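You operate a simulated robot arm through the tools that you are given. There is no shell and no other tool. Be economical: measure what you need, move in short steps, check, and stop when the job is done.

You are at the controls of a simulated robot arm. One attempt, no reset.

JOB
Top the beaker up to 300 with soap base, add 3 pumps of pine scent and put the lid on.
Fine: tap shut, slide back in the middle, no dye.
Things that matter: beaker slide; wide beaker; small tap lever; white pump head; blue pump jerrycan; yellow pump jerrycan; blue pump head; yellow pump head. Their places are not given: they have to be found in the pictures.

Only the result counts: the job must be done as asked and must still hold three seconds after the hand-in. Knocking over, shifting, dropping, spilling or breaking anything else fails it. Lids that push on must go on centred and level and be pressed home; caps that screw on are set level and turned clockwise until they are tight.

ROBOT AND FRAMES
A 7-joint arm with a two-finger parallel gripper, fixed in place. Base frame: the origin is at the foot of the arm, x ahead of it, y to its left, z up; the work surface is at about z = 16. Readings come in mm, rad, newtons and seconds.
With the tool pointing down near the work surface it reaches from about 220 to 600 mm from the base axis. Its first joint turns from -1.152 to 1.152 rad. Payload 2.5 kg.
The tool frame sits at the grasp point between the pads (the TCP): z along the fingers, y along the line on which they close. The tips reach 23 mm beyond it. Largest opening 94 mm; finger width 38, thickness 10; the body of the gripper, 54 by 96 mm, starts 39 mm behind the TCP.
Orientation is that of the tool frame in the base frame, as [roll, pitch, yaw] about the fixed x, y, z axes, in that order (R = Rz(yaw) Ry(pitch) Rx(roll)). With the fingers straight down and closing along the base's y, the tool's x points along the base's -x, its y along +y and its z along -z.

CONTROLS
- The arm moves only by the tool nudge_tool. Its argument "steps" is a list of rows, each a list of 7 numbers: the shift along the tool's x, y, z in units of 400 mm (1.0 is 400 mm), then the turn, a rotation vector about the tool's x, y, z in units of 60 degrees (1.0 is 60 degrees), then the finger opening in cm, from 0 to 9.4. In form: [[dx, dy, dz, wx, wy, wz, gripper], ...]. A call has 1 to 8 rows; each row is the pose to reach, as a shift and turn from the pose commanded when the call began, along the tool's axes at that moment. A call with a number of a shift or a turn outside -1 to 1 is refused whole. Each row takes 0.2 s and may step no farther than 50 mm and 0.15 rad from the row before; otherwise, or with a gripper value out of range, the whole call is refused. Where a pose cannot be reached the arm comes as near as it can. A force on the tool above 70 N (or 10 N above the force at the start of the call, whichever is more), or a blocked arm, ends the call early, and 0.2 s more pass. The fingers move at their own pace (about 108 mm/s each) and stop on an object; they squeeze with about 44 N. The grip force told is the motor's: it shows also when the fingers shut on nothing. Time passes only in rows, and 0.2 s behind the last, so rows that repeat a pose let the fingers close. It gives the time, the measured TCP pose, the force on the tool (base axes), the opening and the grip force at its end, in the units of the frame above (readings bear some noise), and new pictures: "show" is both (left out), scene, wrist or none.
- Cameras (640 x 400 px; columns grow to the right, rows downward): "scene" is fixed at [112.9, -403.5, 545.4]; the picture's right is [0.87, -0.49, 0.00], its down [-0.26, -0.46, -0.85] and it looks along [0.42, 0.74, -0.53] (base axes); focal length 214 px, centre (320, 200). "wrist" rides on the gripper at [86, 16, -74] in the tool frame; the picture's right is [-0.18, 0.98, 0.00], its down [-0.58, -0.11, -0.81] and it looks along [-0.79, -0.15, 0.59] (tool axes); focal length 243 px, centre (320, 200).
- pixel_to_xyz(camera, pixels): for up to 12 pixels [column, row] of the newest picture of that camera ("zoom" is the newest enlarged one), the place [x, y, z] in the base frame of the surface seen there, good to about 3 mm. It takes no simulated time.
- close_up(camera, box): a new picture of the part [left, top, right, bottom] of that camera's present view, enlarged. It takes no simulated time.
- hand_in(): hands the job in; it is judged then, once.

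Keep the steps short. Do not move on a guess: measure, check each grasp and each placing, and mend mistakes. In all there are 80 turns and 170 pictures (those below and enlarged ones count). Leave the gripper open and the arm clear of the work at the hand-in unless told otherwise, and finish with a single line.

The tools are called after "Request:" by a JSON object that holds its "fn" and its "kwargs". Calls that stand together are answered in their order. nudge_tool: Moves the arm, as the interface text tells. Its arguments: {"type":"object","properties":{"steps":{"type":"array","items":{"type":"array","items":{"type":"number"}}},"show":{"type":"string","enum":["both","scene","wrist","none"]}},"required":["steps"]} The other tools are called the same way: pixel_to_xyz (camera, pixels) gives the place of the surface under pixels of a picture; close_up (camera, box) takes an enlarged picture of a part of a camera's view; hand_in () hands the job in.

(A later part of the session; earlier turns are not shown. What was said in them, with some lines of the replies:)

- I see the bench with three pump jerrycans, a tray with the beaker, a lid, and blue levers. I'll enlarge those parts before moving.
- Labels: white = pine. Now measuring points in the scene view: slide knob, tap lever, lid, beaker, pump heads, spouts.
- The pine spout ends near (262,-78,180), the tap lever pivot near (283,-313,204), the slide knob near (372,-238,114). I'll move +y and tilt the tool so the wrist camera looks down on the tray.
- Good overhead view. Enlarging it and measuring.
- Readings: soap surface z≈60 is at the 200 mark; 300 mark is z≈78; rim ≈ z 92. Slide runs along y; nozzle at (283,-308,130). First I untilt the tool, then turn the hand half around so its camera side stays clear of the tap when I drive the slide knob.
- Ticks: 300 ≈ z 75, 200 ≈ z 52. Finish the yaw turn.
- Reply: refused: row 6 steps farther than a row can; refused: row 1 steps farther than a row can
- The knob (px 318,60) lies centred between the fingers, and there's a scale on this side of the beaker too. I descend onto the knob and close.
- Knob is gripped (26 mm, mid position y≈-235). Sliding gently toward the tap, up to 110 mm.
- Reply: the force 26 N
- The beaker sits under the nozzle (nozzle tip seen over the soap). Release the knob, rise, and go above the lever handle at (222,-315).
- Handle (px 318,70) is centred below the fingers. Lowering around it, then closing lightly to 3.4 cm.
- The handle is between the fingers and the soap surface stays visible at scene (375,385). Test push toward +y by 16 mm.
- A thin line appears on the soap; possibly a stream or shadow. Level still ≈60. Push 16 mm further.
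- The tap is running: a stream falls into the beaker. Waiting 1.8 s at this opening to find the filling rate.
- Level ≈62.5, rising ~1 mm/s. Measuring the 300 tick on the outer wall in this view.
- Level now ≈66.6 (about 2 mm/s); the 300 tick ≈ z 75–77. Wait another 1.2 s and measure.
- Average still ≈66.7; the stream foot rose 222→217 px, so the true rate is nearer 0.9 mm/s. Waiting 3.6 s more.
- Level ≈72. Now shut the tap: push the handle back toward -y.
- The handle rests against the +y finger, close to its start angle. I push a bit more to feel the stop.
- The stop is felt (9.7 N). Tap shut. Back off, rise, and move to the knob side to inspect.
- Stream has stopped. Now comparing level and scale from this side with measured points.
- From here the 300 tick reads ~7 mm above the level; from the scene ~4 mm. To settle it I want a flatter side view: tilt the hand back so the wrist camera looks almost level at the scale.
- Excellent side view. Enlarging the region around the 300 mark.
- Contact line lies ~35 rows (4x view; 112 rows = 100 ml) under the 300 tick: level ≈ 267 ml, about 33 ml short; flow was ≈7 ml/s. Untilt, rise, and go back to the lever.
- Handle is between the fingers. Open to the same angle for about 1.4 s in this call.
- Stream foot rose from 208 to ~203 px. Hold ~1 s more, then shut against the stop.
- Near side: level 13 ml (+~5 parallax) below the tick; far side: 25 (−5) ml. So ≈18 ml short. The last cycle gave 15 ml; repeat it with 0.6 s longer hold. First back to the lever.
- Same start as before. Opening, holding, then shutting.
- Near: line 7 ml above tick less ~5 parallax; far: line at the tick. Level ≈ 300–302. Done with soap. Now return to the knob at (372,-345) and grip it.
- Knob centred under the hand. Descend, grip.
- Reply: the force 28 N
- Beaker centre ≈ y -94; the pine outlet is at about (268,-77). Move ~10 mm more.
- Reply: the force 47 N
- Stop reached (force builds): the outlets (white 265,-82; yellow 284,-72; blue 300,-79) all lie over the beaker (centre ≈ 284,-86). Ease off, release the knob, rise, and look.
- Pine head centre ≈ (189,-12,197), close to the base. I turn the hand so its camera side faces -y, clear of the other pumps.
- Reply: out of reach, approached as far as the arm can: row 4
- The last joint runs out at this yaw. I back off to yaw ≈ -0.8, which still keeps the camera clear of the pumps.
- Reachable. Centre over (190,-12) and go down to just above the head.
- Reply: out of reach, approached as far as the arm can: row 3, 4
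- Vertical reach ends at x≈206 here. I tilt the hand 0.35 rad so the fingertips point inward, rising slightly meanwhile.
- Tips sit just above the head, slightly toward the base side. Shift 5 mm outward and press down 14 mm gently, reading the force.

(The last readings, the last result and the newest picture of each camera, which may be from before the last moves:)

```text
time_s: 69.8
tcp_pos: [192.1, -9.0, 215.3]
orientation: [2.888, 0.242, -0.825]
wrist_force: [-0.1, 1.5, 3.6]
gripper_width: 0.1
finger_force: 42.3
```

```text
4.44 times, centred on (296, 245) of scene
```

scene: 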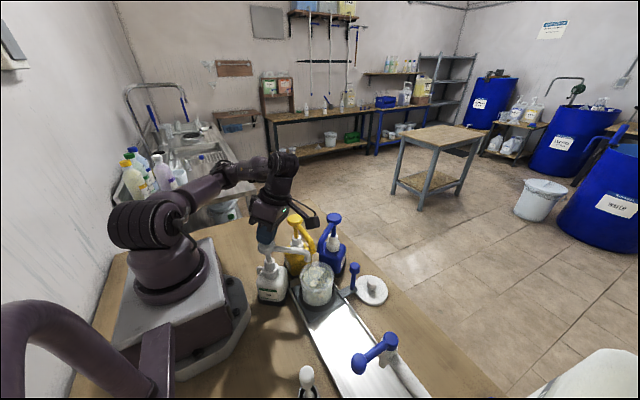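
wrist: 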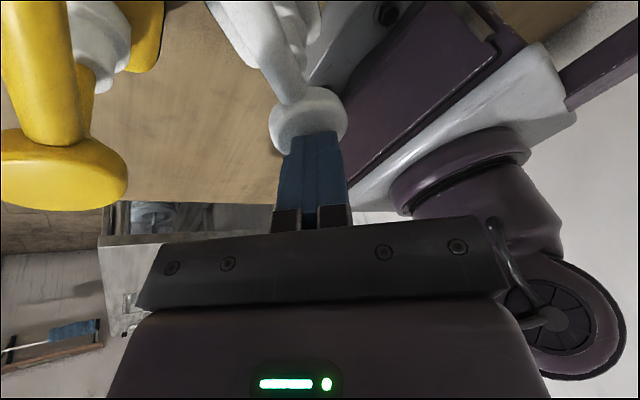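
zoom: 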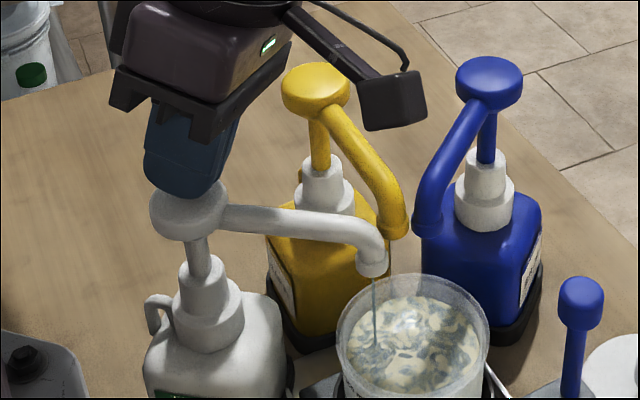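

The pump is dispensing scent into the beaker; force only 3.6 N. Continue the same stroke downward without releasing, 12 mm.

Request:
{"fn": "nudge_tool", "kwargs": {"steps": [[0.0024, -0.0024, 0.0094, 0, 0, 0, 0], [0.0049, -0.0049, 0.0188, 0, 0, 0, 0], [0.0073, -0.0073, 0.0282, 0, 0, 0, 0]], "show": "none"}}

Request:
{"fn": "close_up", "kwargs": {"camera": "scene", "box": [240, 200, 352, 290]}}

```text
time_s: 70.6
tcp_pos: [193.4, -9.7, 202.3]
orientation: [2.888, 0.242, -0.823]
wrist_force: [-0.2, 3.4, 4.9]
gripper_width: 0.0
finger_force: 41.9
```

```text
4.44 times, centred on (296, 245) of scene
```

zoom: 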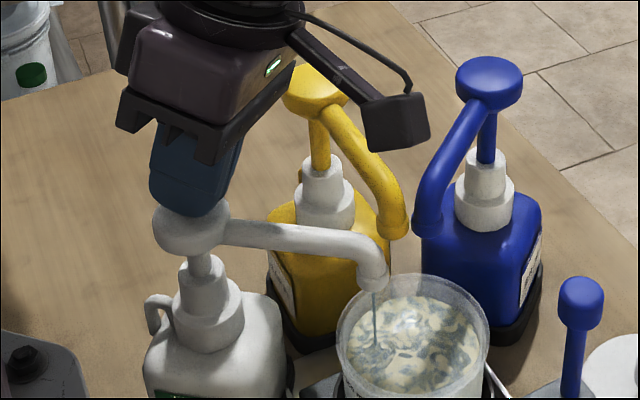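

Still clear of the yellow pump (≈40 mm aside). Stem still shows ~8 mm; press on to the bottom.

Request:
{"fn": "nudge_tool", "kwargs": {"steps": [[0.0024, -0.0024, 0.0094, 0, 0, 0, 0], [0.0049, -0.0049, 0.0188, 0, 0, 0, 0], [0.0061, -0.0061, 0.0235, 0, 0, 0, 0]], "show": "none"}}

Request:
{"fn": "close_up", "kwargs": {"camera": "scene", "box": [240, 200, 352, 290]}}

```text
time_s: 71.4
tcp_pos: [193.2, -12.4, 195.6]
orientation: [2.887, 0.243, -0.825]
wrist_force: [0.4, 4.3, 6.5]
gripper_width: 0.1
finger_force: 42.2
out of reach, approached as far as the arm can: row 1, 2, 3
```

```text
4.44 times, centred on (296, 245) of scene
```

zoom: 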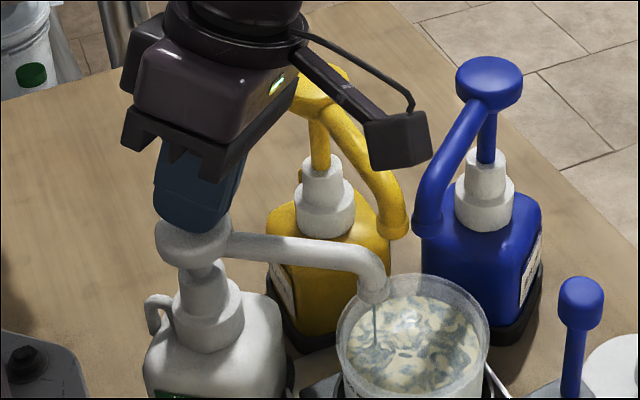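

The arm's reach ends 28 mm down with a trace of stem left. Tilt a little more and press the last few mm to feel the bottom.

Request:
{"fn": "nudge_tool", "kwargs": {"steps": [[0, 0, 0, -0.068, -0.067, 0, 0], [0.0018, -0.0018, 0.007, -0.12, -0.118, 0, 0], [0.0036, -0.0036, 0.014, -0.136, -0.134, 0, 0], [0.0049, -0.0049, 0.0188, -0.136, -0.134, 0, 0]], "show": "none"}}

Request:
{"fn": "close_up", "kwargs": {"camera": "scene", "box": [240, 200, 352, 290]}}

```text
time_s: 72.4
tcp_pos: [193.1, -14.0, 188.0]
orientation: [2.728, 0.376, -0.872]
wrist_force: [5.6, -1.1, 20.3]
gripper_width: 0.0
finger_force: 42.1
```

```text
4.44 times, centred on (296, 245) of scene
```

zoom: 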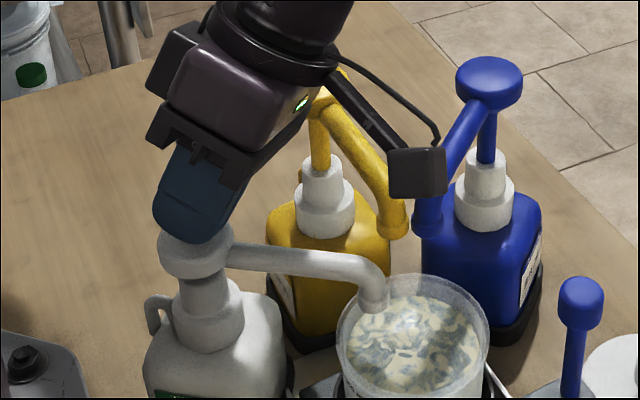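

Bottomed (20 N, stem gone). Now let it rise fully: straight up 38 mm, and check.

Request:
{"fn": "nudge_tool", "kwargs": {"steps": [[-0.0115, 0.0116, -0.0266, 0, 0, 0, 0], [-0.023, 0.0233, -0.0533, 0, 0, 0, 0], [-0.0349, 0.0354, -0.0809, 0, 0, 0, 0], [-0.0349, 0.0354, -0.0809, 0, 0, 0, 0], [-0.0349, 0.0354, -0.0809, 0, 0, 0, 0]], "show": "none"}}

Request:
{"fn": "close_up", "kwargs": {"camera": "scene", "box": [240, 200, 352, 290]}}

```text
time_s: 73.6
tcp_pos: [194.1, -12.5, 224.8]
orientation: [2.729, 0.374, -0.871]
wrist_force: [-0.3, 0.2, 2.7]
gripper_width: 0.0
finger_force: 42.3
```

```text
4.44 times, centred on (296, 245) of scene
```

zoom: 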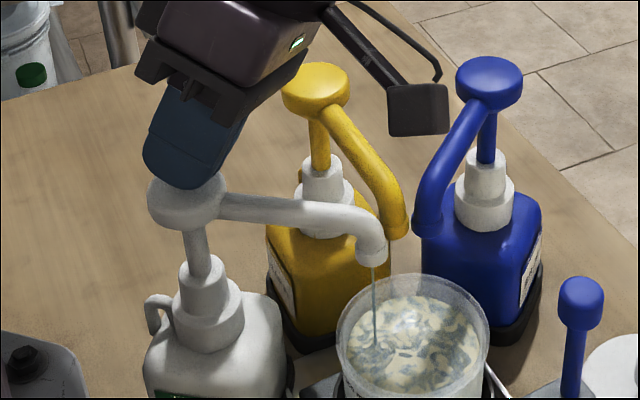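

Still touching (2.7 N), head ~4 mm short of the top. Rise 12 mm more.

Request:
{"fn": "nudge_tool", "kwargs": {"steps": [[-0.0055, 0.0056, -0.0128, 0, 0, 0, 0], [-0.011, 0.0112, -0.0256, 0, 0, 0, 0], [-0.011, 0.0112, -0.0256, 0, 0, 0, 0], [-0.011, 0.0112, -0.0256, 0, 0, 0, 0]], "show": "none"}}

Request:
{"fn": "close_up", "kwargs": {"camera": "scene", "box": [240, 200, 352, 290]}}

```text
time_s: 74.6
tcp_pos: [193.8, -13.8, 236.2]
orientation: [2.729, 0.374, -0.871]
wrist_force: [0.5, 0.3, -0.1]
gripper_width: 0.0
finger_force: 43.2
```

```text
4.44 times, centred on (296, 245) of scene
```

zoom: 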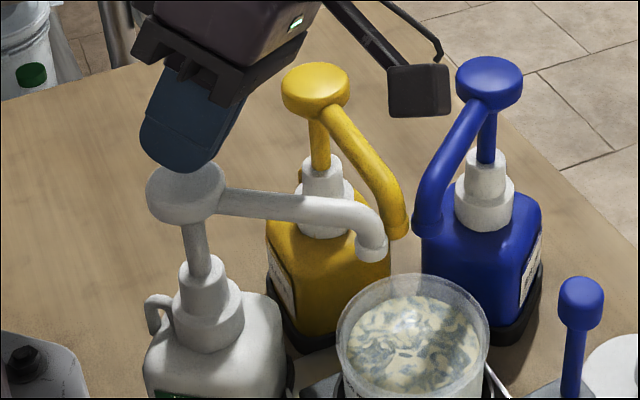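

Head fully up, no contact: 1 pump. Second stroke: down 48 mm to the same bottom, hold, back up.

Request:
{"fn": "nudge_tool", "kwargs": {"steps": [[0.0115, -0.0117, 0.0266, 0, 0, 0, 0], [0.023, -0.0233, 0.0533, 0, 0, 0, 0], [0.0344, -0.035, 0.0799, 0, 0, 0, 0], [0.0459, -0.0466, 0.1065, 0, 0, 0, 0], [0.0459, -0.0466, 0.1065, 0, 0, 0, 0], [0.0459, -0.0466, 0.1065, 0, 0, 0, 0]], "show": "none"}}

Request:
{"fn": "close_up", "kwargs": {"camera": "scene", "box": [240, 200, 352, 290]}}

Request:
{"fn": "nudge_tool", "kwargs": {"steps": [[-0.0115, 0.0117, -0.0266, 0, 0, 0, 0], [-0.023, 0.0233, -0.0533, 0, 0, 0, 0], [-0.0344, 0.035, -0.0799, 0, 0, 0, 0], [-0.0459, 0.0466, -0.1065, 0, 0, 0, 0], [-0.0459, 0.0466, -0.1065, 0, 0, 0, 0], [-0.0459, 0.0466, -0.1065, 0, 0, 0, 0], [-0.0459, 0.0466, -0.1065, 0, 0, 0, 0]], "show": "none"}}

Request:
{"fn": "close_up", "kwargs": {"camera": "scene", "box": [240, 200, 352, 290]}}

```text
time_s: 76.0
tcp_pos: [194.0, -13.4, 186.4]
orientation: [2.73, 0.372, -0.871]
wrist_force: [1.5, -2.0, 22.5]
gripper_width: 0.0
finger_force: 42.6
```

```text
4.44 times, centred on (296, 245) of scene
```

zoom: 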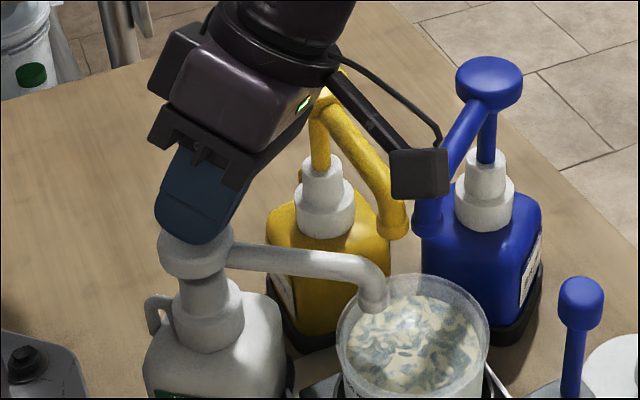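

```text
time_s: 77.6
tcp_pos: [194.9, -14.0, 237.0]
orientation: [2.729, 0.375, -0.874]
wrist_force: [1.2, 0.5, -1.3]
gripper_width: 0.1
finger_force: 42.1
```

```text
4.44 times, centred on (296, 245) of scene
```

zoom: 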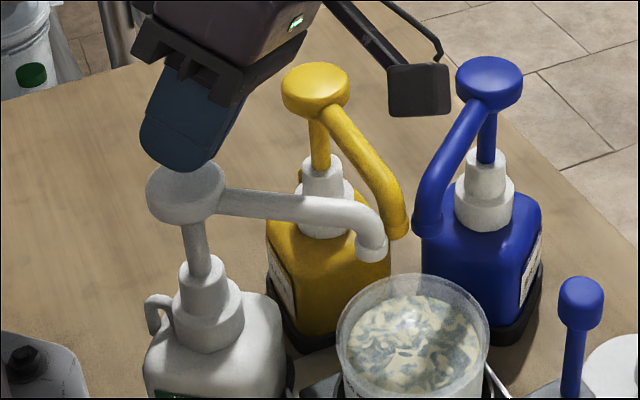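

Second full stroke done (22 N at the bottom, fully back up). Third stroke the same way.

Request:
{"fn": "nudge_tool", "kwargs": {"steps": [[0.0115, -0.0117, 0.0266, 0, 0, 0, 0], [0.023, -0.0233, 0.0533, 0, 0, 0, 0], [0.0344, -0.035, 0.0799, 0, 0, 0, 0], [0.0459, -0.0466, 0.1065, 0, 0, 0, 0], [0.0459, -0.0466, 0.1065, 0, 0, 0, 0], [0.0459, -0.0466, 0.1065, 0, 0, 0, 0]], "show": "none"}}

Request:
{"fn": "nudge_tool", "kwargs": {"steps": [[-0.0115, 0.0117, -0.0266, 0, 0, 0, 0], [-0.023, 0.0233, -0.0533, 0, 0, 0, 0], [-0.0344, 0.035, -0.0799, 0, 0, 0, 0], [-0.0459, 0.0466, -0.1065, 0, 0, 0, 0], [-0.0459, 0.0466, -0.1065, 0, 0, 0, 0], [-0.06, 0.06, -0.15, 0, 0, 0, 0], [-0.07, 0.07, -0.2, 0, 0, 0, 0]], "show": "scene"}}

Request:
{"fn": "close_up", "kwargs": {"camera": "scene", "box": [240, 200, 400, 310]}}

```text
time_s: 79.0
tcp_pos: [193.2, -13.3, 186.3]
orientation: [2.729, 0.375, -0.872]
wrist_force: [4.1, -1.4, 28.7]
gripper_width: 0.0
finger_force: 42.2
```

```text
time_s: 80.6
tcp_pos: [201.8, -11.6, 275.6]
orientation: [2.729, 0.377, -0.874]
wrist_force: [0.8, 0.4, 0.0]
gripper_width: 0.0
finger_force: 42.9
```

scene: 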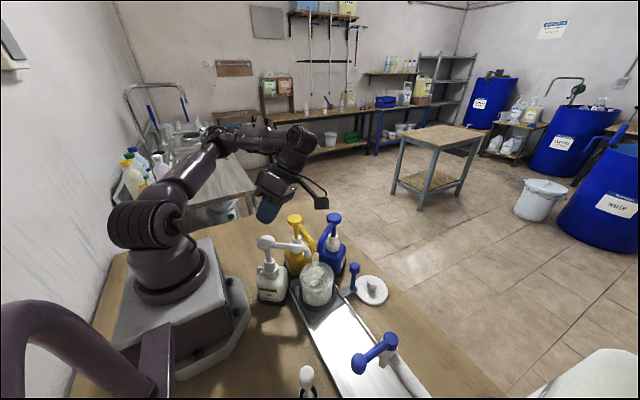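

```text
3.64 times, centred on (320, 255) of scene
```

zoom: 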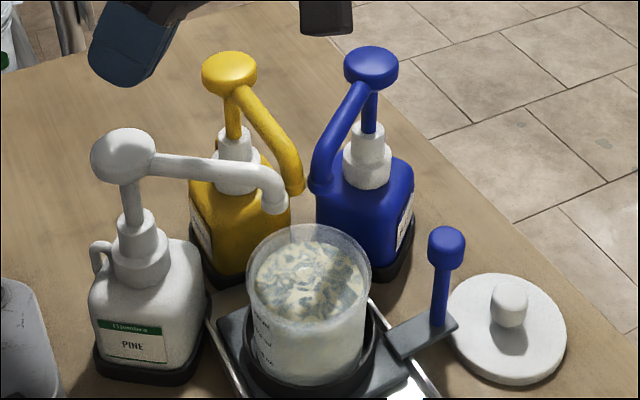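

Three pumps done, bottle unmoved. Untilt while moving outward, then turn yaw back to 0.

Request:
{"fn": "nudge_tool", "kwargs": {"steps": [[0.014, -0.014, -0.024, 0.0935, 0.092, 0, 0], [0.028, -0.028, -0.048, 0.187, 0.184, 0, 0], [0.043, -0.043, -0.073, 0.28, 0.277, 0, 2], [0.057, -0.058, -0.097, 0.374, 0.369, 0, 5], [0.071, -0.072, -0.121, 0.374, 0.369, 0, 5]], "show": "none"}}

Request:
{"fn": "nudge_tool", "kwargs": {"steps": [[0, 0, 0, 0, 0, -0.13, 5], [0, 0, 0, 0, 0, -0.26, 5], [0, 0, 0, 0, 0, -0.39, 5], [0, 0, 0, 0, 0, -0.52, 5], [0, 0, 0, 0, 0, -0.64, 5], [0, 0, 0, 0, 0, -0.755, 5]], "show": "none"}}

```text
time_s: 81.8
tcp_pos: [262.4, -14.1, 295.3]
orientation: [-3.14, -0.002, -0.794]
wrist_force: [-0.1, 0.3, 0.8]
gripper_width: 49.8
finger_force: 0.0
```

```text
time_s: 83.2
tcp_pos: [261.0, -13.0, 296.2]
orientation: [-3.141, -0.001, 0.001]
wrist_force: [-0.2, 0.5, -0.5]
gripper_width: 50.1
finger_force: 0.1
```

Go above the knob at (372,-118), then look.

Request:
{"fn": "nudge_tool", "kwargs": {"steps": [[0.07, 0.066, 0, 0, 0, 0, 5], [0.14, 0.132, 0, 0, 0, 0, 5], [0.21, 0.198, 0, 0, 0, 0, 5], [0.277, 0.264, 0, 0, 0, 0, 5], [0.277, 0.264, 0.12, 0, 0, 0, 5], [0.277, 0.264, 0.24, 0, 0, 0, 5]], "show": "wrist"}}

Request:
{"fn": "pixel_to_xyz", "kwargs": {"camera": "scene", "pixels": [[354, 268], [370, 283]]}}

```text
time_s: 84.6
tcp_pos: [370.3, -119.0, 201.2]
orientation: [3.141, -0.002, -0.003]
wrist_force: [-0.3, 0.4, -0.5]
gripper_width: 50.0
finger_force: 0.0
```

wrist: 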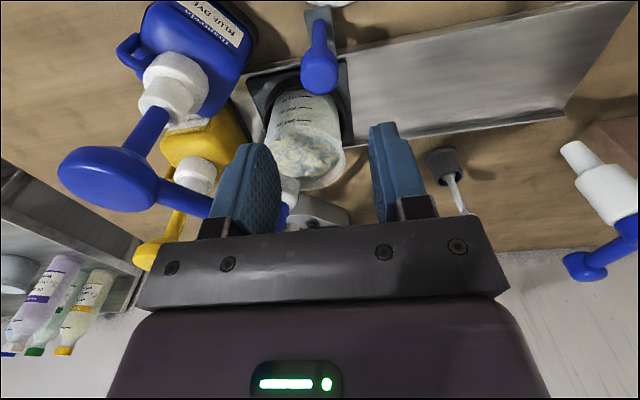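

```text
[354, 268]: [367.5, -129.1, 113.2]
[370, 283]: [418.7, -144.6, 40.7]
```

Request:
{"fn": "nudge_tool", "kwargs": {"steps": [[0.004, 0, 0.1, 0, 0, 0, 5], [0.004, 0, 0.2, 0, 0, 0, 5], [0.004, 0, 0.252, 0, 0, 0, 5], [0.004, 0, 0.252, 0, 0, 0, 1], [0.004, 0, 0.252, 0, 0, 0, 1], [0.004, 0, 0.252, 0, 0, 0, 1]], "show": "none"}}

Request:
{"fn": "nudge_tool", "kwargs": {"steps": [[0, 0.02, 0, 0, 0, 0, 1], [0, 0.06, 0, 0, 0, 0, 1], [0, 0.105, 0, 0, 0, 0, 1], [0, 0.15, 0, 0, 0, 0, 1], [0, 0.195, 0, 0, 0, 0, 1], [0, 0.235, 0, 0, 0, 0, 1], [0, 0.265, 0, 0, 0, 0, 1], [0, 0.28, 0, 0, 0, 0, 1]], "show": "scene"}}

```text
time_s: 86.0
tcp_pos: [372.9, -120.8, 97.5]
orientation: [3.137, -0.002, -0.004]
wrist_force: [5.1, -21.9, -15.4]
gripper_width: 25.8
finger_force: 44.8
```

```text
time_s: 87.8
tcp_pos: [372.2, -233.7, 98.2]
orientation: [3.139, 0.002, -0.004]
wrist_force: [-24.4, -0.6, 21.7]
gripper_width: 25.9
finger_force: 45.2
```

scene: 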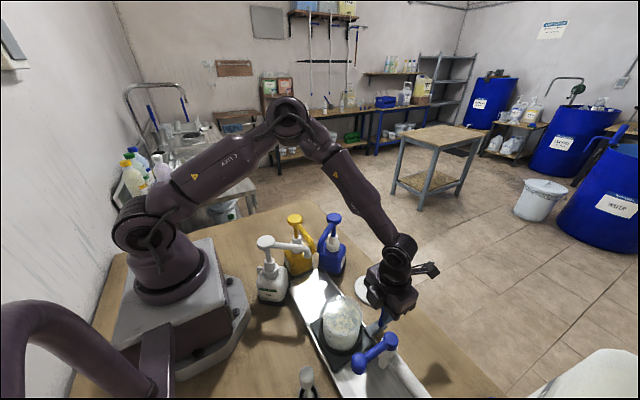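

Slide reads -233.7 (mid of both ends -233; start -235). Nudge 1 mm, release, rise, and go above the lid.

Request:
{"fn": "nudge_tool", "kwargs": {"steps": [[0, 0.003, 0, 0, 0, 0, 1], [0, 0.003, 0, 0, 0, 0, 1], [0, 0.003, 0, 0, 0, 0, 4.5], [0, 0.003, 0, 0, 0, 0, 4.5], [0, 0.003, -0.1, 0, 0, 0, 5], [0, 0.003, -0.2, 0, 0, 0, 5], [0, 0.003, -0.3, 0, 0, 0, 5], [0, 0.003, -0.3, 0, 0, 0, 5]], "show": "none"}}

Request:
{"fn": "nudge_tool", "kwargs": {"steps": [[0.04, -0.08, 0, 0, 0, 0, 5], [0.08, -0.16, 0, 0, 0, 0, 5], [0.13, -0.232, 0, 0, 0, 0, 5], [0.13, -0.232, 0, 0, 0, 0, 5]]}}

Request:
{"fn": "close_up", "kwargs": {"camera": "scene", "box": [340, 260, 404, 320]}}

Request:
{"fn": "close_up", "kwargs": {"camera": "wrist", "box": [220, 0, 420, 150]}}

```text
time_s: 89.6
tcp_pos: [373.6, -231.8, 219.2]
orientation: [3.139, -0.002, -0.003]
wrist_force: [-0.2, 0.4, -0.4]
gripper_width: 50.1
finger_force: 0.0
```

```text
time_s: 90.6
tcp_pos: [425.1, -139.5, 218.6]
orientation: [3.139, -0.001, -0.002]
wrist_force: [-0.3, 0.4, -0.5]
gripper_width: 49.9
finger_force: 0.1
```

scene: 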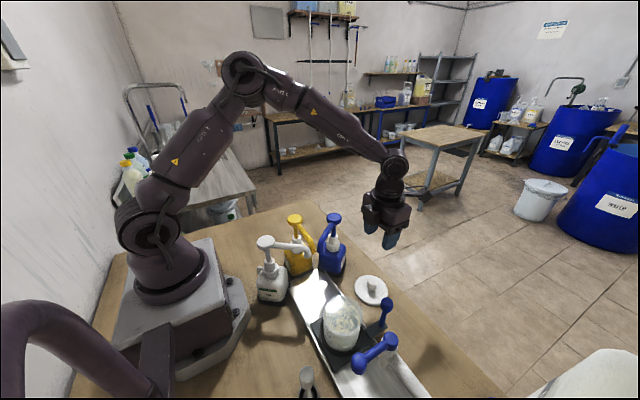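
wrist: 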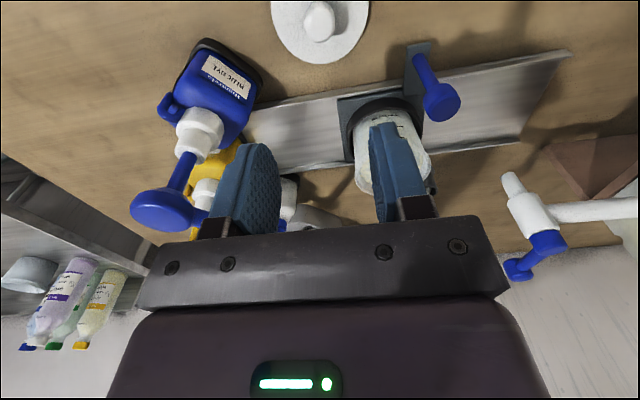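

```text
6.67 times, centred on (372, 290) of scene
```

zoom: 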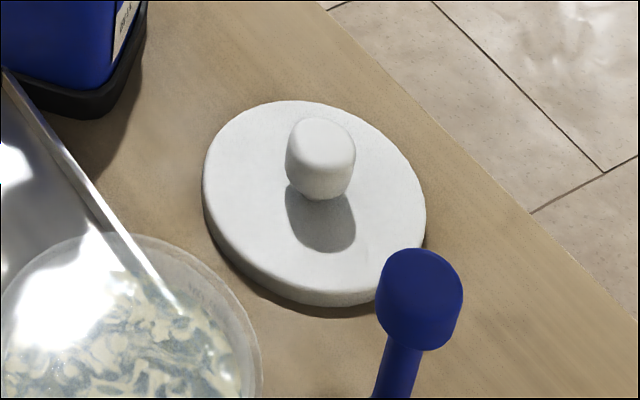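

```text
2.67 times, centred on (320, 75) of wrist
```

zoom: 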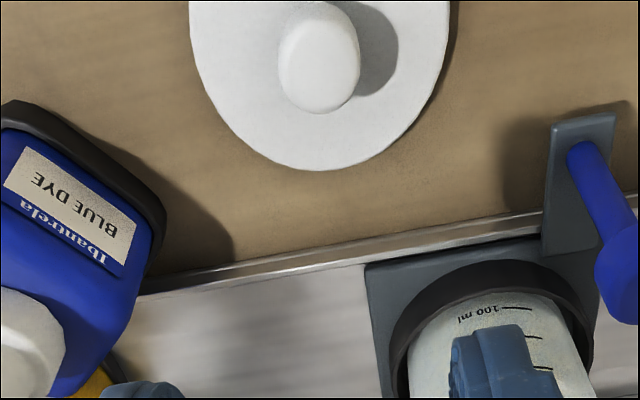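

Request:
{"fn": "pixel_to_xyz", "kwargs": {"camera": "zoom", "pixels": [[315, 85], [315, 100], [285, 60], [352, 60], [230, 60], [420, 60], [320, 150], [196, 20], [446, 20], [320, 40], [250, 130], [390, 130]]}}

Request:
{"fn": "pixel_to_xyz", "kwargs": {"camera": "scene", "pixels": [[372, 273.5], [372, 278], [369, 282], [375, 282], [372, 287], [363, 288], [370, 300], [380, 292], [366, 277], [361, 287], [381.5, 293], [372, 303]]}}

```text
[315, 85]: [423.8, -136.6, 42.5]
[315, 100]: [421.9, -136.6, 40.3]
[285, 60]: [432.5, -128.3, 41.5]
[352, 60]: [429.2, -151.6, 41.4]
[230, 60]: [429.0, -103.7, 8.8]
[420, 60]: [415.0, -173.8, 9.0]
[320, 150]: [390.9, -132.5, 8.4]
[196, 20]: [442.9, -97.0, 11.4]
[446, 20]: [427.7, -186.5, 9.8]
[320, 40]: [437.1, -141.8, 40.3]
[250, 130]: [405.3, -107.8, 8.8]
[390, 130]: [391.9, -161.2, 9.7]
```

```text
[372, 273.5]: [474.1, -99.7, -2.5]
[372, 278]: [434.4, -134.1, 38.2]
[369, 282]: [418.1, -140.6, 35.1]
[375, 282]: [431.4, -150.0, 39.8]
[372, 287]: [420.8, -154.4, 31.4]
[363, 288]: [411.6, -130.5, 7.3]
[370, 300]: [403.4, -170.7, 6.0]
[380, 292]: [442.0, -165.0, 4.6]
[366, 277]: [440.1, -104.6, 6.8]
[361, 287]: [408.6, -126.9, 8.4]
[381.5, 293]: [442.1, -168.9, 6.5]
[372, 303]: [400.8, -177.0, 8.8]
```

Lid: knob centre ≈ (429,-141), z 14–42; disc top z 9, radius ~45. Lower to TCP z 40 and grip the knob.

Request:
{"fn": "nudge_tool", "kwargs": {"steps": [[0.01, 0.004, 0.1, 0, 0, 0, 5], [0.01, 0.004, 0.2, 0, 0, 0, 5], [0.01, 0.004, 0.3, 0, 0, 0, 5], [0.01, 0.004, 0.39, 0, 0, 0, 5], [0.01, 0.004, 0.446, 0, 0, 0, 5]]}}

```text
time_s: 91.8
tcp_pos: [429.1, -140.7, 41.5]
orientation: [-3.141, -0.002, -0.003]
wrist_force: [-0.4, -0.3, 0.3]
gripper_width: 50.1
finger_force: 0.0
```

scene: 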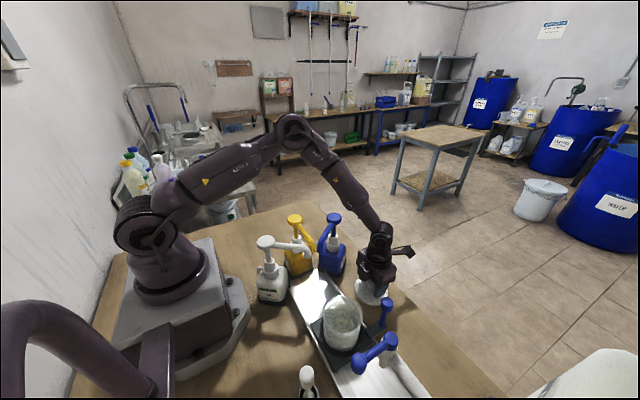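
wrist: 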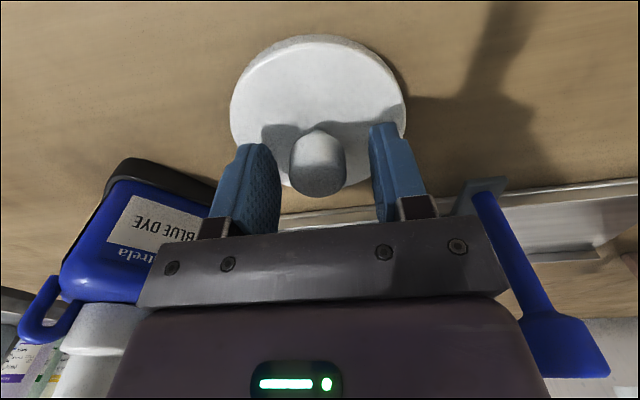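

Knob is centred between the fingers. Close and lift straight up.

Request:
{"fn": "nudge_tool", "kwargs": {"steps": [[0, 0, 0, 0, 0, 0, 1.5], [0, 0, 0, 0, 0, 0, 1.5], [0, 0, 0, 0, 0, 0, 1.5], [0, 0, -0.05, 0, 0, 0, 1.5], [0, 0, -0.15, 0, 0, 0, 1.5], [0, 0, -0.25, 0, 0, 0, 1.5], [0, 0, -0.33, 0, 0, 0, 1.5]]}}

Request:
{"fn": "close_up", "kwargs": {"camera": "scene", "box": [300, 220, 420, 350]}}

```text
time_s: 93.4
tcp_pos: [429.6, -142.6, 172.4]
orientation: [-3.141, 0.0, -0.004]
wrist_force: [0.3, 0.6, -0.5]
gripper_width: 25.8
finger_force: 43.8
```

scene: 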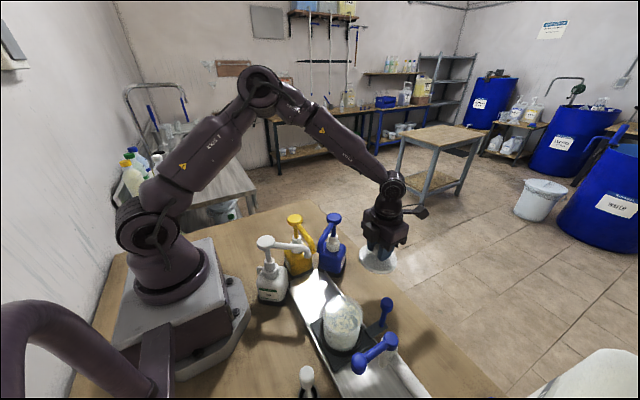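
wrist: 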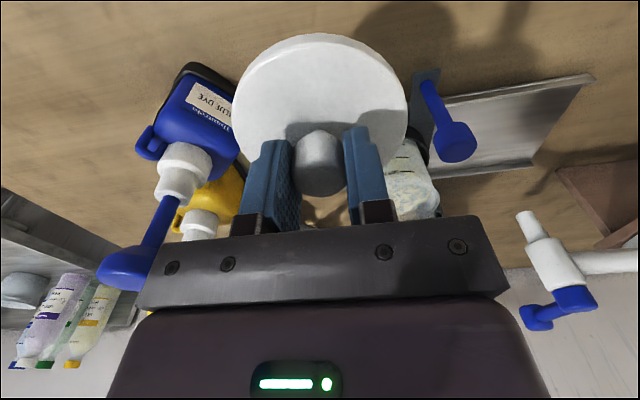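

```text
3.08 times, centred on (360, 285) of scene
```

zoom: 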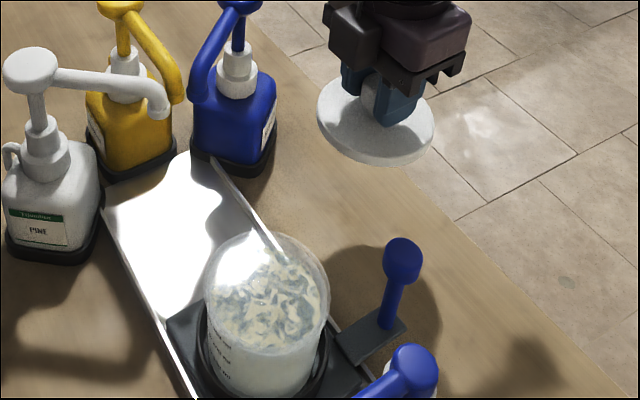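

Lid held level. Now find the beaker rim centre exactly.

Request:
{"fn": "close_up", "kwargs": {"camera": "scene", "box": [316, 288, 372, 348]}}

```text
6.67 times, centred on (344, 318) of scene
```

zoom: 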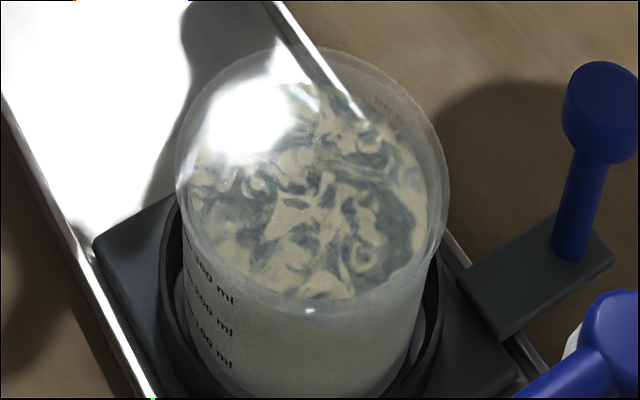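

Request:
{"fn": "pixel_to_xyz", "kwargs": {"camera": "zoom", "pixels": [[178, 165], [446, 190], [320, 50], [395, 84], [430, 130], [440, 240], [182, 205], [220, 80], [370, 66], [190, 130], [310, 308], [250, 290]]}}

Request:
{"fn": "pixel_to_xyz", "kwargs": {"camera": "scene", "pixels": [[387, 304], [387, 306], [384, 304], [390, 304]]}}

```text
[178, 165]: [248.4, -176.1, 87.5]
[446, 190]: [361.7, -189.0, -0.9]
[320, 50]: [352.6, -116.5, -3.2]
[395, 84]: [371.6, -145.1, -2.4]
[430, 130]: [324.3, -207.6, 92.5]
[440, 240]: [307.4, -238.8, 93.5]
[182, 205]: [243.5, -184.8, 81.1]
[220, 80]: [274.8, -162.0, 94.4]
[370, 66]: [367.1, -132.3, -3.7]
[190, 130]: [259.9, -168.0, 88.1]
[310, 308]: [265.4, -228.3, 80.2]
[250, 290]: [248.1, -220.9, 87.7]
```

```text
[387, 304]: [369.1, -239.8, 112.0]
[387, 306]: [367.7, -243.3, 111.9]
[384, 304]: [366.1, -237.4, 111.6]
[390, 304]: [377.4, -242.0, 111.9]
```

Request:
{"fn": "pixel_to_xyz", "kwargs": {"camera": "wrist", "pixels": [[236, 110], [403, 110], [320, 38], [260, 60], [378, 60], [318, 180], [318, 140], [245, 90], [396, 90], [290, 45], [350, 45], [240, 130]]}}

Request:
{"fn": "close_up", "kwargs": {"camera": "wrist", "box": [220, 20, 440, 230]}}

```text
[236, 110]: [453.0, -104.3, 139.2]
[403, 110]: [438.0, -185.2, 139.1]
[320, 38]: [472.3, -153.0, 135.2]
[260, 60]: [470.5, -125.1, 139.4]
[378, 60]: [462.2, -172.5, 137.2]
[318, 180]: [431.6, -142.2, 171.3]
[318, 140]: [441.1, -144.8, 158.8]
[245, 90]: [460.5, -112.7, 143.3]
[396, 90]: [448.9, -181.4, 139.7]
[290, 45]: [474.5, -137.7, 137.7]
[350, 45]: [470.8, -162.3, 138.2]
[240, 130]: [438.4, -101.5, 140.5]
```

```text
1.90 times, centred on (330, 125) of wrist
```

zoom: 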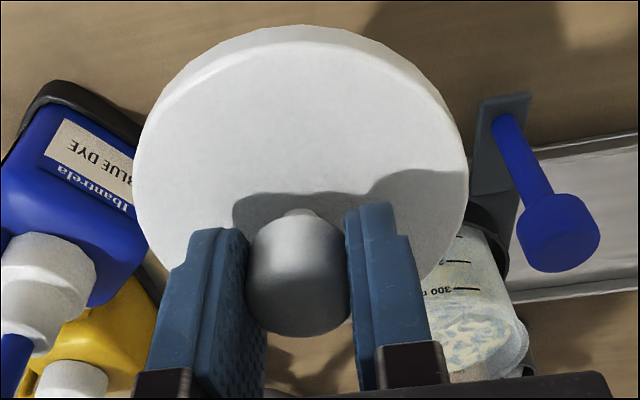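

Lid centre = TCP within 0.5 mm, disc top = TCP−33. Beaker rim centre ≈ (283.5,-201.5). Move over it at the same height and look.

Request:
{"fn": "nudge_tool", "kwargs": {"steps": [[-0.09, 0.036, 0, 0, 0, 0, 1.5], [-0.18, 0.072, 0, 0, 0, 0, 1.5], [-0.27, 0.109, 0, 0, 0, 0, 1.5], [-0.33, 0.133, 0, 0, 0, 0, 1.5], [-0.365, 0.147, 0, 0, 0, 0, 1.5], [-0.365, 0.147, 0.03, 0, 0, 0, 1.5], [-0.365, 0.147, 0.03, 0, 0, 0, 1.5]]}}

Request:
{"fn": "close_up", "kwargs": {"camera": "scene", "box": [296, 265, 392, 355]}}

Request:
{"fn": "close_up", "kwargs": {"camera": "wrist", "box": [220, 0, 440, 220]}}

```text
time_s: 95.0
tcp_pos: [284.9, -201.6, 161.0]
orientation: [-3.142, 0.0, -0.001]
wrist_force: [0.2, -1.4, -0.5]
gripper_width: 26.0
finger_force: 44.2
```

scene: 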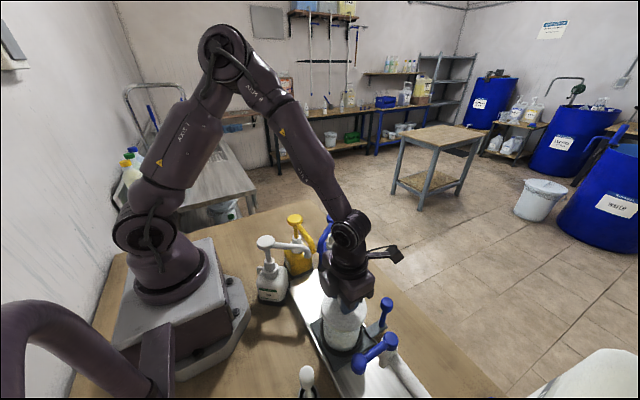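
wrist: 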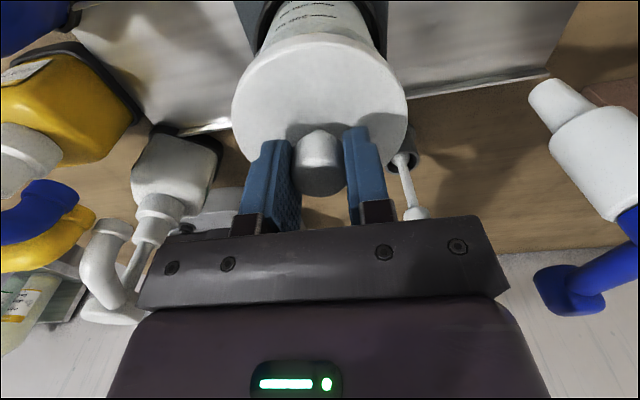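

```text
4.44 times, centred on (344, 310) of scene
```

zoom: 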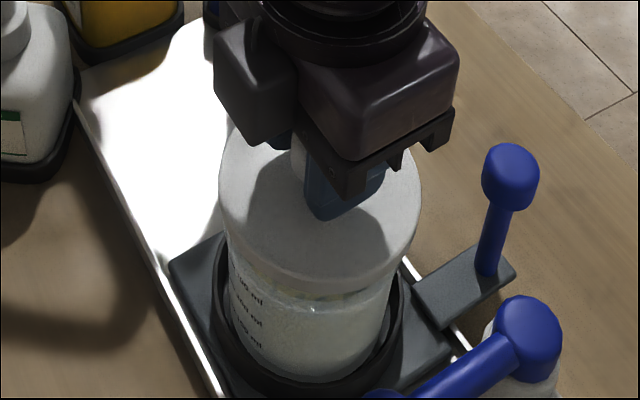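

```text
1.82 times, centred on (330, 110) of wrist
```

zoom: 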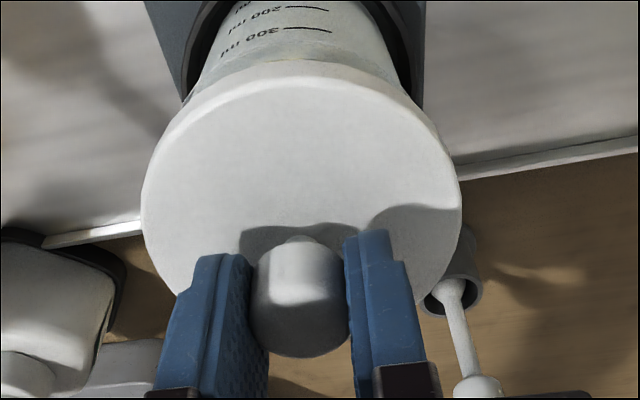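

Lid and rim are aligned to within ~1 mm in both views. Shift -1 mm in x and lower slowly, watching the force.

Request:
{"fn": "nudge_tool", "kwargs": {"steps": [[-0.0025, 0, 0.02, 0, 0, 0, 1.5], [-0.0025, 0, 0.04, 0, 0, 0, 1.5], [-0.0025, 0, 0.055, 0, 0, 0, 1.5], [-0.0025, 0, 0.0625, 0, 0, 0, 1.5]], "show": "none"}}

Request:
{"fn": "close_up", "kwargs": {"camera": "scene", "box": [304, 275, 384, 350]}}

```text
time_s: 96.0
tcp_pos: [283.8, -201.4, 136.1]
orientation: [3.139, -0.006, -0.004]
wrist_force: [0.8, -1.0, 23.2]
gripper_width: 26.2
finger_force: 44.2
```

```text
5.33 times, centred on (344, 312) of scene
```

zoom: 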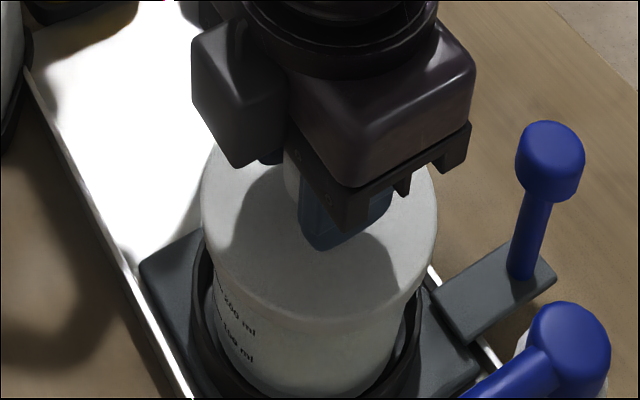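

Contact at TCP z 136, 23 N upward. Press home in small steps.

Request:
{"fn": "nudge_tool", "kwargs": {"steps": [[0, 0, 0.005, 0, 0, 0, 1.5], [0, 0, 0.01, 0, 0, 0, 1.5], [0, 0, 0.01, 0, 0, 0, 1.5]], "show": "none"}}

Request:
{"fn": "close_up", "kwargs": {"camera": "scene", "box": [304, 275, 384, 350]}}

```text
time_s: 96.8
tcp_pos: [282.0, -199.7, 131.1]
orientation: [-3.142, 0.002, -0.002]
wrist_force: [-13.2, -0.9, 34.1]
gripper_width: 26.0
finger_force: 43.6
```

```text
5.33 times, centred on (344, 312) of scene
```

zoom: 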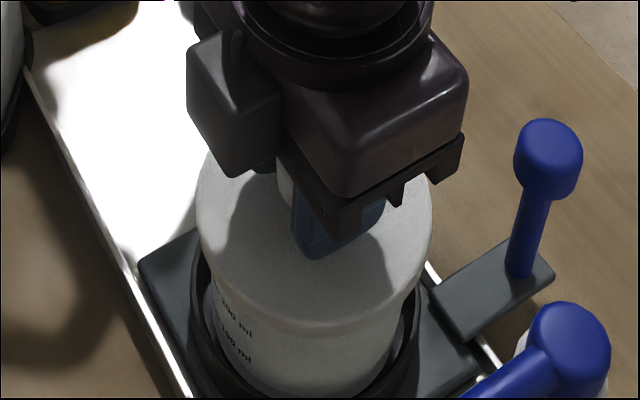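

It went 5 mm lower and stays level. Continue pressing.

Request:
{"fn": "nudge_tool", "kwargs": {"steps": [[0, 0, 0.005, 0, 0, 0, 1.5], [0, 0, 0.01, 0, 0, 0, 1.5], [0, 0, 0.01, 0, 0, 0, 1.5]], "show": "wrist"}}

Request:
{"fn": "close_up", "kwargs": {"camera": "scene", "box": [304, 275, 384, 350]}}

```text
time_s: 97.6
tcp_pos: [283.2, -200.0, 128.2]
orientation: [3.139, -0.003, -0.003]
wrist_force: [4.4, 0.7, 20.2]
gripper_width: 26.0
finger_force: 43.8
```

wrist: 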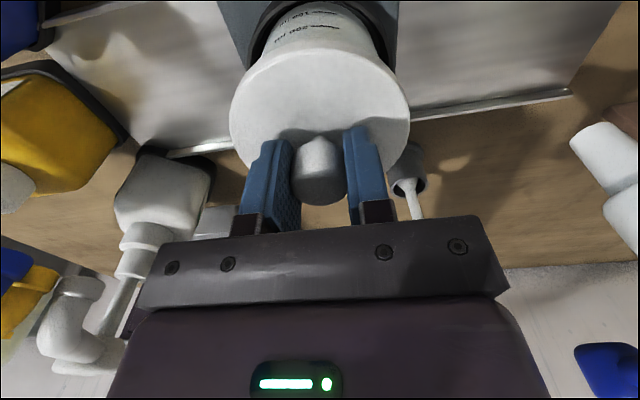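

```text
5.33 times, centred on (344, 312) of scene
```

zoom: 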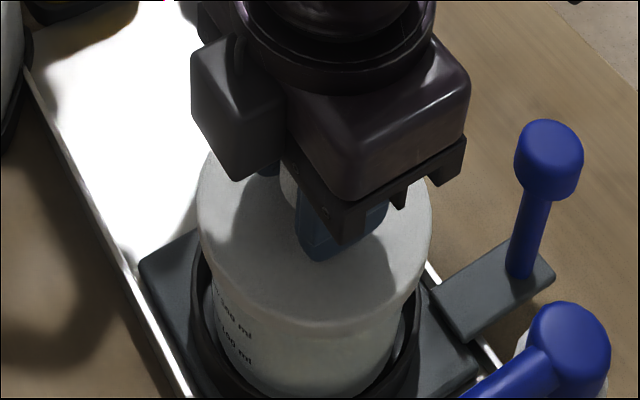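

Force fell to 20 N; keep pressing to find the hard stop.

Request:
{"fn": "nudge_tool", "kwargs": {"steps": [[0, 0, 0.005, 0, 0, 0, 1.5], [0, 0, 0.01, 0, 0, 0, 1.5], [0, 0, 0.015, 0, 0, 0, 1.5]], "show": "none"}}

Request:
{"fn": "close_up", "kwargs": {"camera": "scene", "box": [304, 275, 384, 350]}}

Request:
{"fn": "pixel_to_xyz", "kwargs": {"camera": "zoom", "pixels": [[220, 190], [400, 200], [280, 290], [360, 290], [240, 270], [410, 250], [430, 250], [300, 310]]}}

```text
time_s: 98.4
tcp_pos: [285.0, -201.4, 123.6]
orientation: [3.137, -0.008, -0.002]
wrist_force: [2.2, 0.4, 57.9]
gripper_width: 25.9
finger_force: 44.0
```

```text
5.33 times, centred on (344, 312) of scene
```

zoom: 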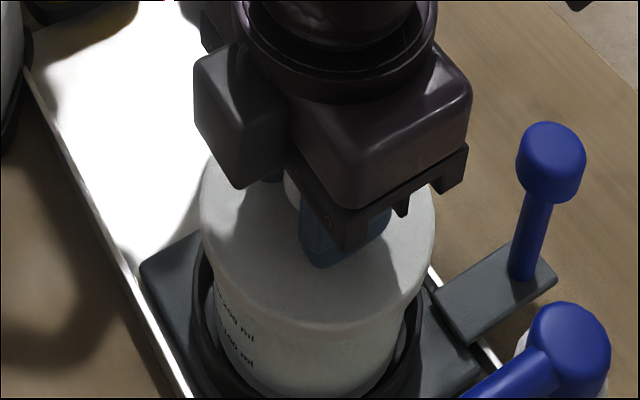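

```text
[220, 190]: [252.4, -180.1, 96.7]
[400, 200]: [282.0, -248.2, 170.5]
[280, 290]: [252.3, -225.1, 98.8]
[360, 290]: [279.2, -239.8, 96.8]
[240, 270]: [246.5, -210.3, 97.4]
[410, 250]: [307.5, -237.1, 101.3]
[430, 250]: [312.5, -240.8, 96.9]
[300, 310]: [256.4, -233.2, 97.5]
```

Lid top z≈97 all round (rim 93), 58 N: it looks seated and level. Open, rise and inspect.

Request:
{"fn": "nudge_tool", "kwargs": {"steps": [[0, 0, -0.005, 0, 0, 0, 1.5], [0, 0, -0.005, 0, 0, 0, 5], [0, 0, -0.005, 0, 0, 0, 5], [0, 0, -0.08, 0, 0, 0, 5], [0, 0, -0.16, 0, 0, 0, 5], [0.08, 0, -0.25, 0, 0, 0, 5], [0.18, 0, -0.28, 0, 0, 0, 5], [0.28, 0, -0.3, 0, 0, 0, 5]]}}

Request:
{"fn": "close_up", "kwargs": {"camera": "scene", "box": [304, 275, 384, 350]}}

Request:
{"fn": "close_up", "kwargs": {"camera": "wrist", "box": [220, 0, 420, 200]}}

```text
time_s: 100.2
tcp_pos: [395.7, -201.9, 242.1]
orientation: [3.141, 0.001, -0.002]
wrist_force: [0.6, 0.8, 0.8]
gripper_width: 50.1
finger_force: 0.0
```

scene: 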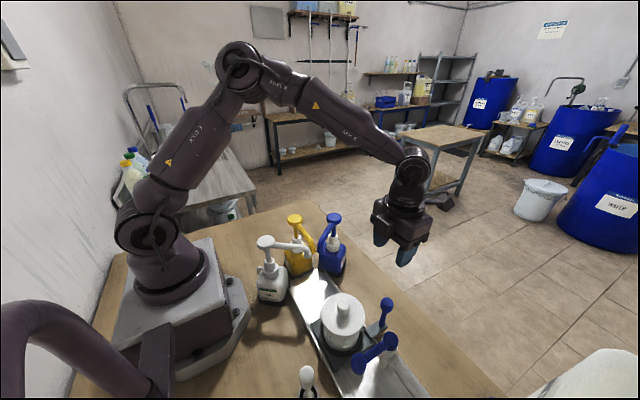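
wrist: 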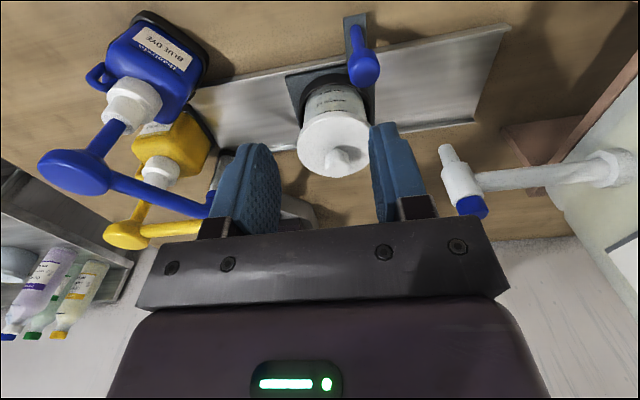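

```text
5.33 times, centred on (344, 312) of scene
```

zoom: 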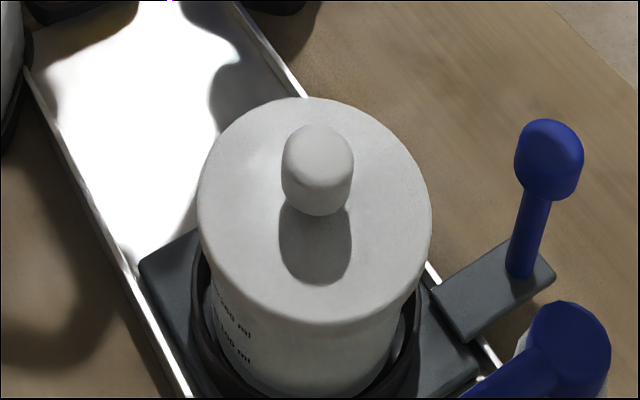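

```text
2.00 times, centred on (320, 100) of wrist
```

zoom: 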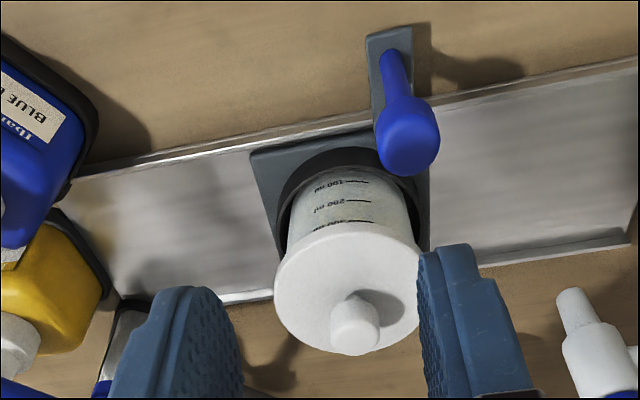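

Request:
{"fn": "pixel_to_xyz", "kwargs": {"camera": "wrist", "pixels": [[305, 145], [360, 145], [330, 120], [345, 118], [310, 160], [315, 130], [355, 130], [339, 158], [338, 163], [335, 172]]}}

Request:
{"fn": "pixel_to_xyz", "kwargs": {"camera": "scene", "pixels": [[327, 305], [343, 302], [360, 310], [343, 332], [332, 322], [355, 325], [343, 297], [330, 298], [355, 300], [343, 338], [387, 304]]}}

```text
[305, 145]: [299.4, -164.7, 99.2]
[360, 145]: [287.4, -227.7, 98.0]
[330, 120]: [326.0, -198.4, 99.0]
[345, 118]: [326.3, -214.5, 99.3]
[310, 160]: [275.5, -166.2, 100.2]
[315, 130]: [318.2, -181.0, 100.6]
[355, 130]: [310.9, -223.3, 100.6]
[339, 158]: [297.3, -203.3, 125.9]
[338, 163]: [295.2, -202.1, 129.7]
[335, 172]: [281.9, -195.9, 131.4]
```

```text
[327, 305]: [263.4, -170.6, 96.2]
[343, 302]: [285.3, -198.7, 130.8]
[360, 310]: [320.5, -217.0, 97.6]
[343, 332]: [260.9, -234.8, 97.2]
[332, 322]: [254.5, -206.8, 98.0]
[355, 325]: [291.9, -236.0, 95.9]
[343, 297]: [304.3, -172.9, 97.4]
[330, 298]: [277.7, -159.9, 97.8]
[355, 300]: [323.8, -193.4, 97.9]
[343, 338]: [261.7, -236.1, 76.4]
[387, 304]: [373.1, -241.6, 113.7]
```

Lid is level (≈97.5 everywhere) and centred at (285,-200). One confirming press on the knob top (z 131) with closed fingers.

Request:
{"fn": "nudge_tool", "kwargs": {"steps": [[-0.1, 0, 0, 0, 0, 0, 0], [-0.2, 0, 0, 0, 0, 0, 0], [-0.277, -0.005, 0, 0, 0, 0, 0], [-0.277, -0.005, 0.1, 0, 0, 0, 0], [-0.277, -0.005, 0.2, 0, 0, 0, 0], [-0.277, -0.005, 0.21, 0, 0, 0, 0]], "show": "none"}}

Request:
{"fn": "nudge_tool", "kwargs": {"steps": [[0, 0, 0.006, 0, 0, 0, 0], [0, 0, 0.011, 0, 0, 0, 0], [0, 0, 0.016, 0, 0, 0, 0], [0, 0, 0.021, 0, 0, 0, 0], [0, 0, 0.026, 0, 0, 0, 0], [0, 0, 0.031, 0, 0, 0, 0]], "show": "scene"}}

```text
time_s: 101.6
tcp_pos: [284.6, -198.4, 155.9]
orientation: [-3.141, 0.0, -0.004]
wrist_force: [-0.1, 0.2, -0.8]
gripper_width: 0.0
finger_force: 42.0
```

```text
time_s: 102.4
tcp_pos: [284.9, -200.8, 154.8]
orientation: [3.135, -0.008, -0.004]
wrist_force: [-3.5, 2.4, 15.4]
gripper_width: 0.1
finger_force: 42.5
stopped in row 3: the force on the tool passed its limit (the readings are from after the stop); the commanded pose is now the measured one
```

scene: 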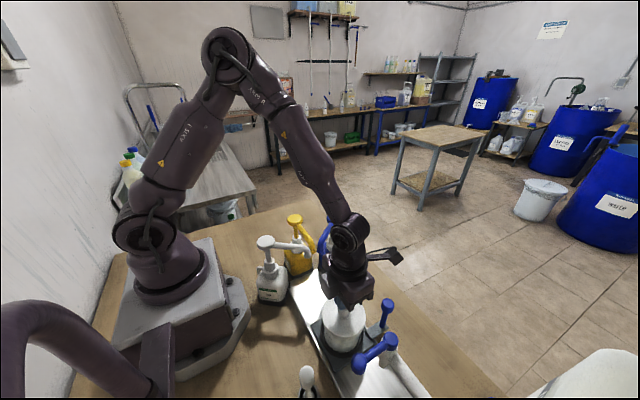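

Over 70 N with no movement: the lid is home. Rise, open the gripper and move clear, then final check.

Request:
{"fn": "nudge_tool", "kwargs": {"steps": [[0, 0, -0.08, 0, 0, 0, 0], [0, 0, -0.18, 0, 0, 0, 0], [0, 0, -0.28, 0, 0, 0, 3], [0.1, 0, -0.32, 0, 0, 0, 6], [0.2, 0, -0.35, 0, 0, 0, 9], [0.3, 0, -0.38, 0, 0, 0, 9], [0.35, 0, -0.4, 0, 0, 0, 9]]}}

Request:
{"fn": "close_up", "kwargs": {"camera": "scene", "box": [290, 275, 430, 400]}}

Request:
{"fn": "pixel_to_xyz", "kwargs": {"camera": "scene", "pixels": [[387, 303], [359, 362], [391, 337], [343, 302], [332, 322], [355, 325], [355, 300]]}}

```text
time_s: 104.0
tcp_pos: [424.0, -202.0, 315.2]
orientation: [3.136, -0.008, -0.004]
wrist_force: [0.4, 0.1, -1.0]
gripper_width: 89.8
finger_force: 0.2
```

scene: 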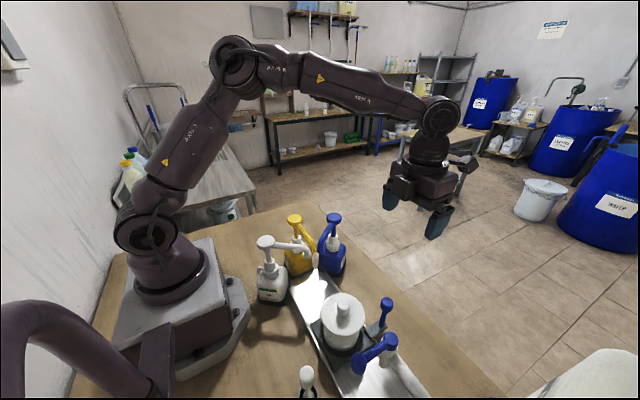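
wrist: 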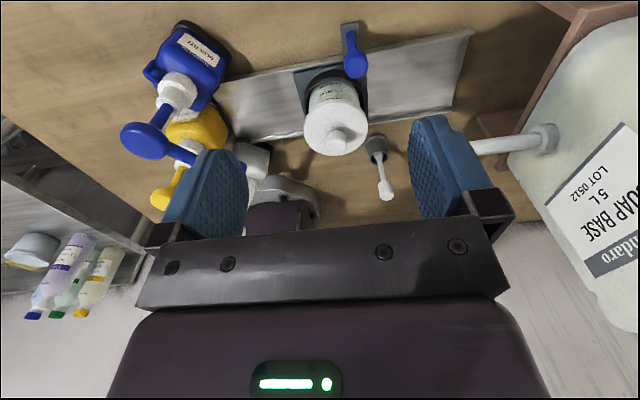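

```text
3.20 times, centred on (360, 338) of scene
```

zoom: 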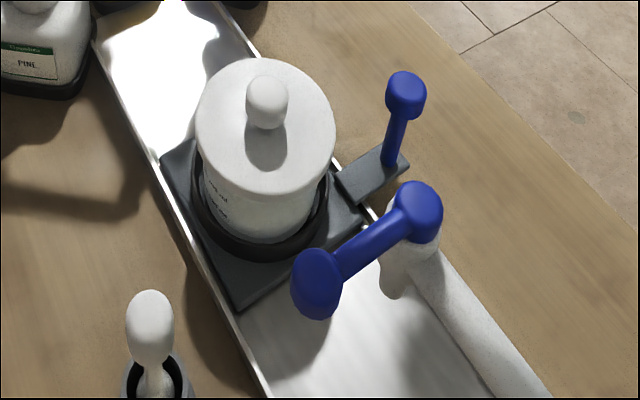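

```text
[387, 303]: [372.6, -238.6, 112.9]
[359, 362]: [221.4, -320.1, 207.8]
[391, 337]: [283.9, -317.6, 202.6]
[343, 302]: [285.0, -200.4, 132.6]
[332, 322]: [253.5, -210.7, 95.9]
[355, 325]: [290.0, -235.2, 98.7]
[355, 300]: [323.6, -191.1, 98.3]
```

Final check: lever handle at its starting place (221,-320), no stream, slide knob at (373,-239) as at the start, lid level and seated, pumps in place, gripper open and clear. Handing in.

Request:
{"fn": "hand_in", "kwargs": {}}

```text
The job is handed in.
```

I filled the beaker to about the 300 mark with soap base, added 3 full pumps of pine and no dye, and pressed the lid home level; the tap is shut, the slide is back in the middle, and the job is handed in.
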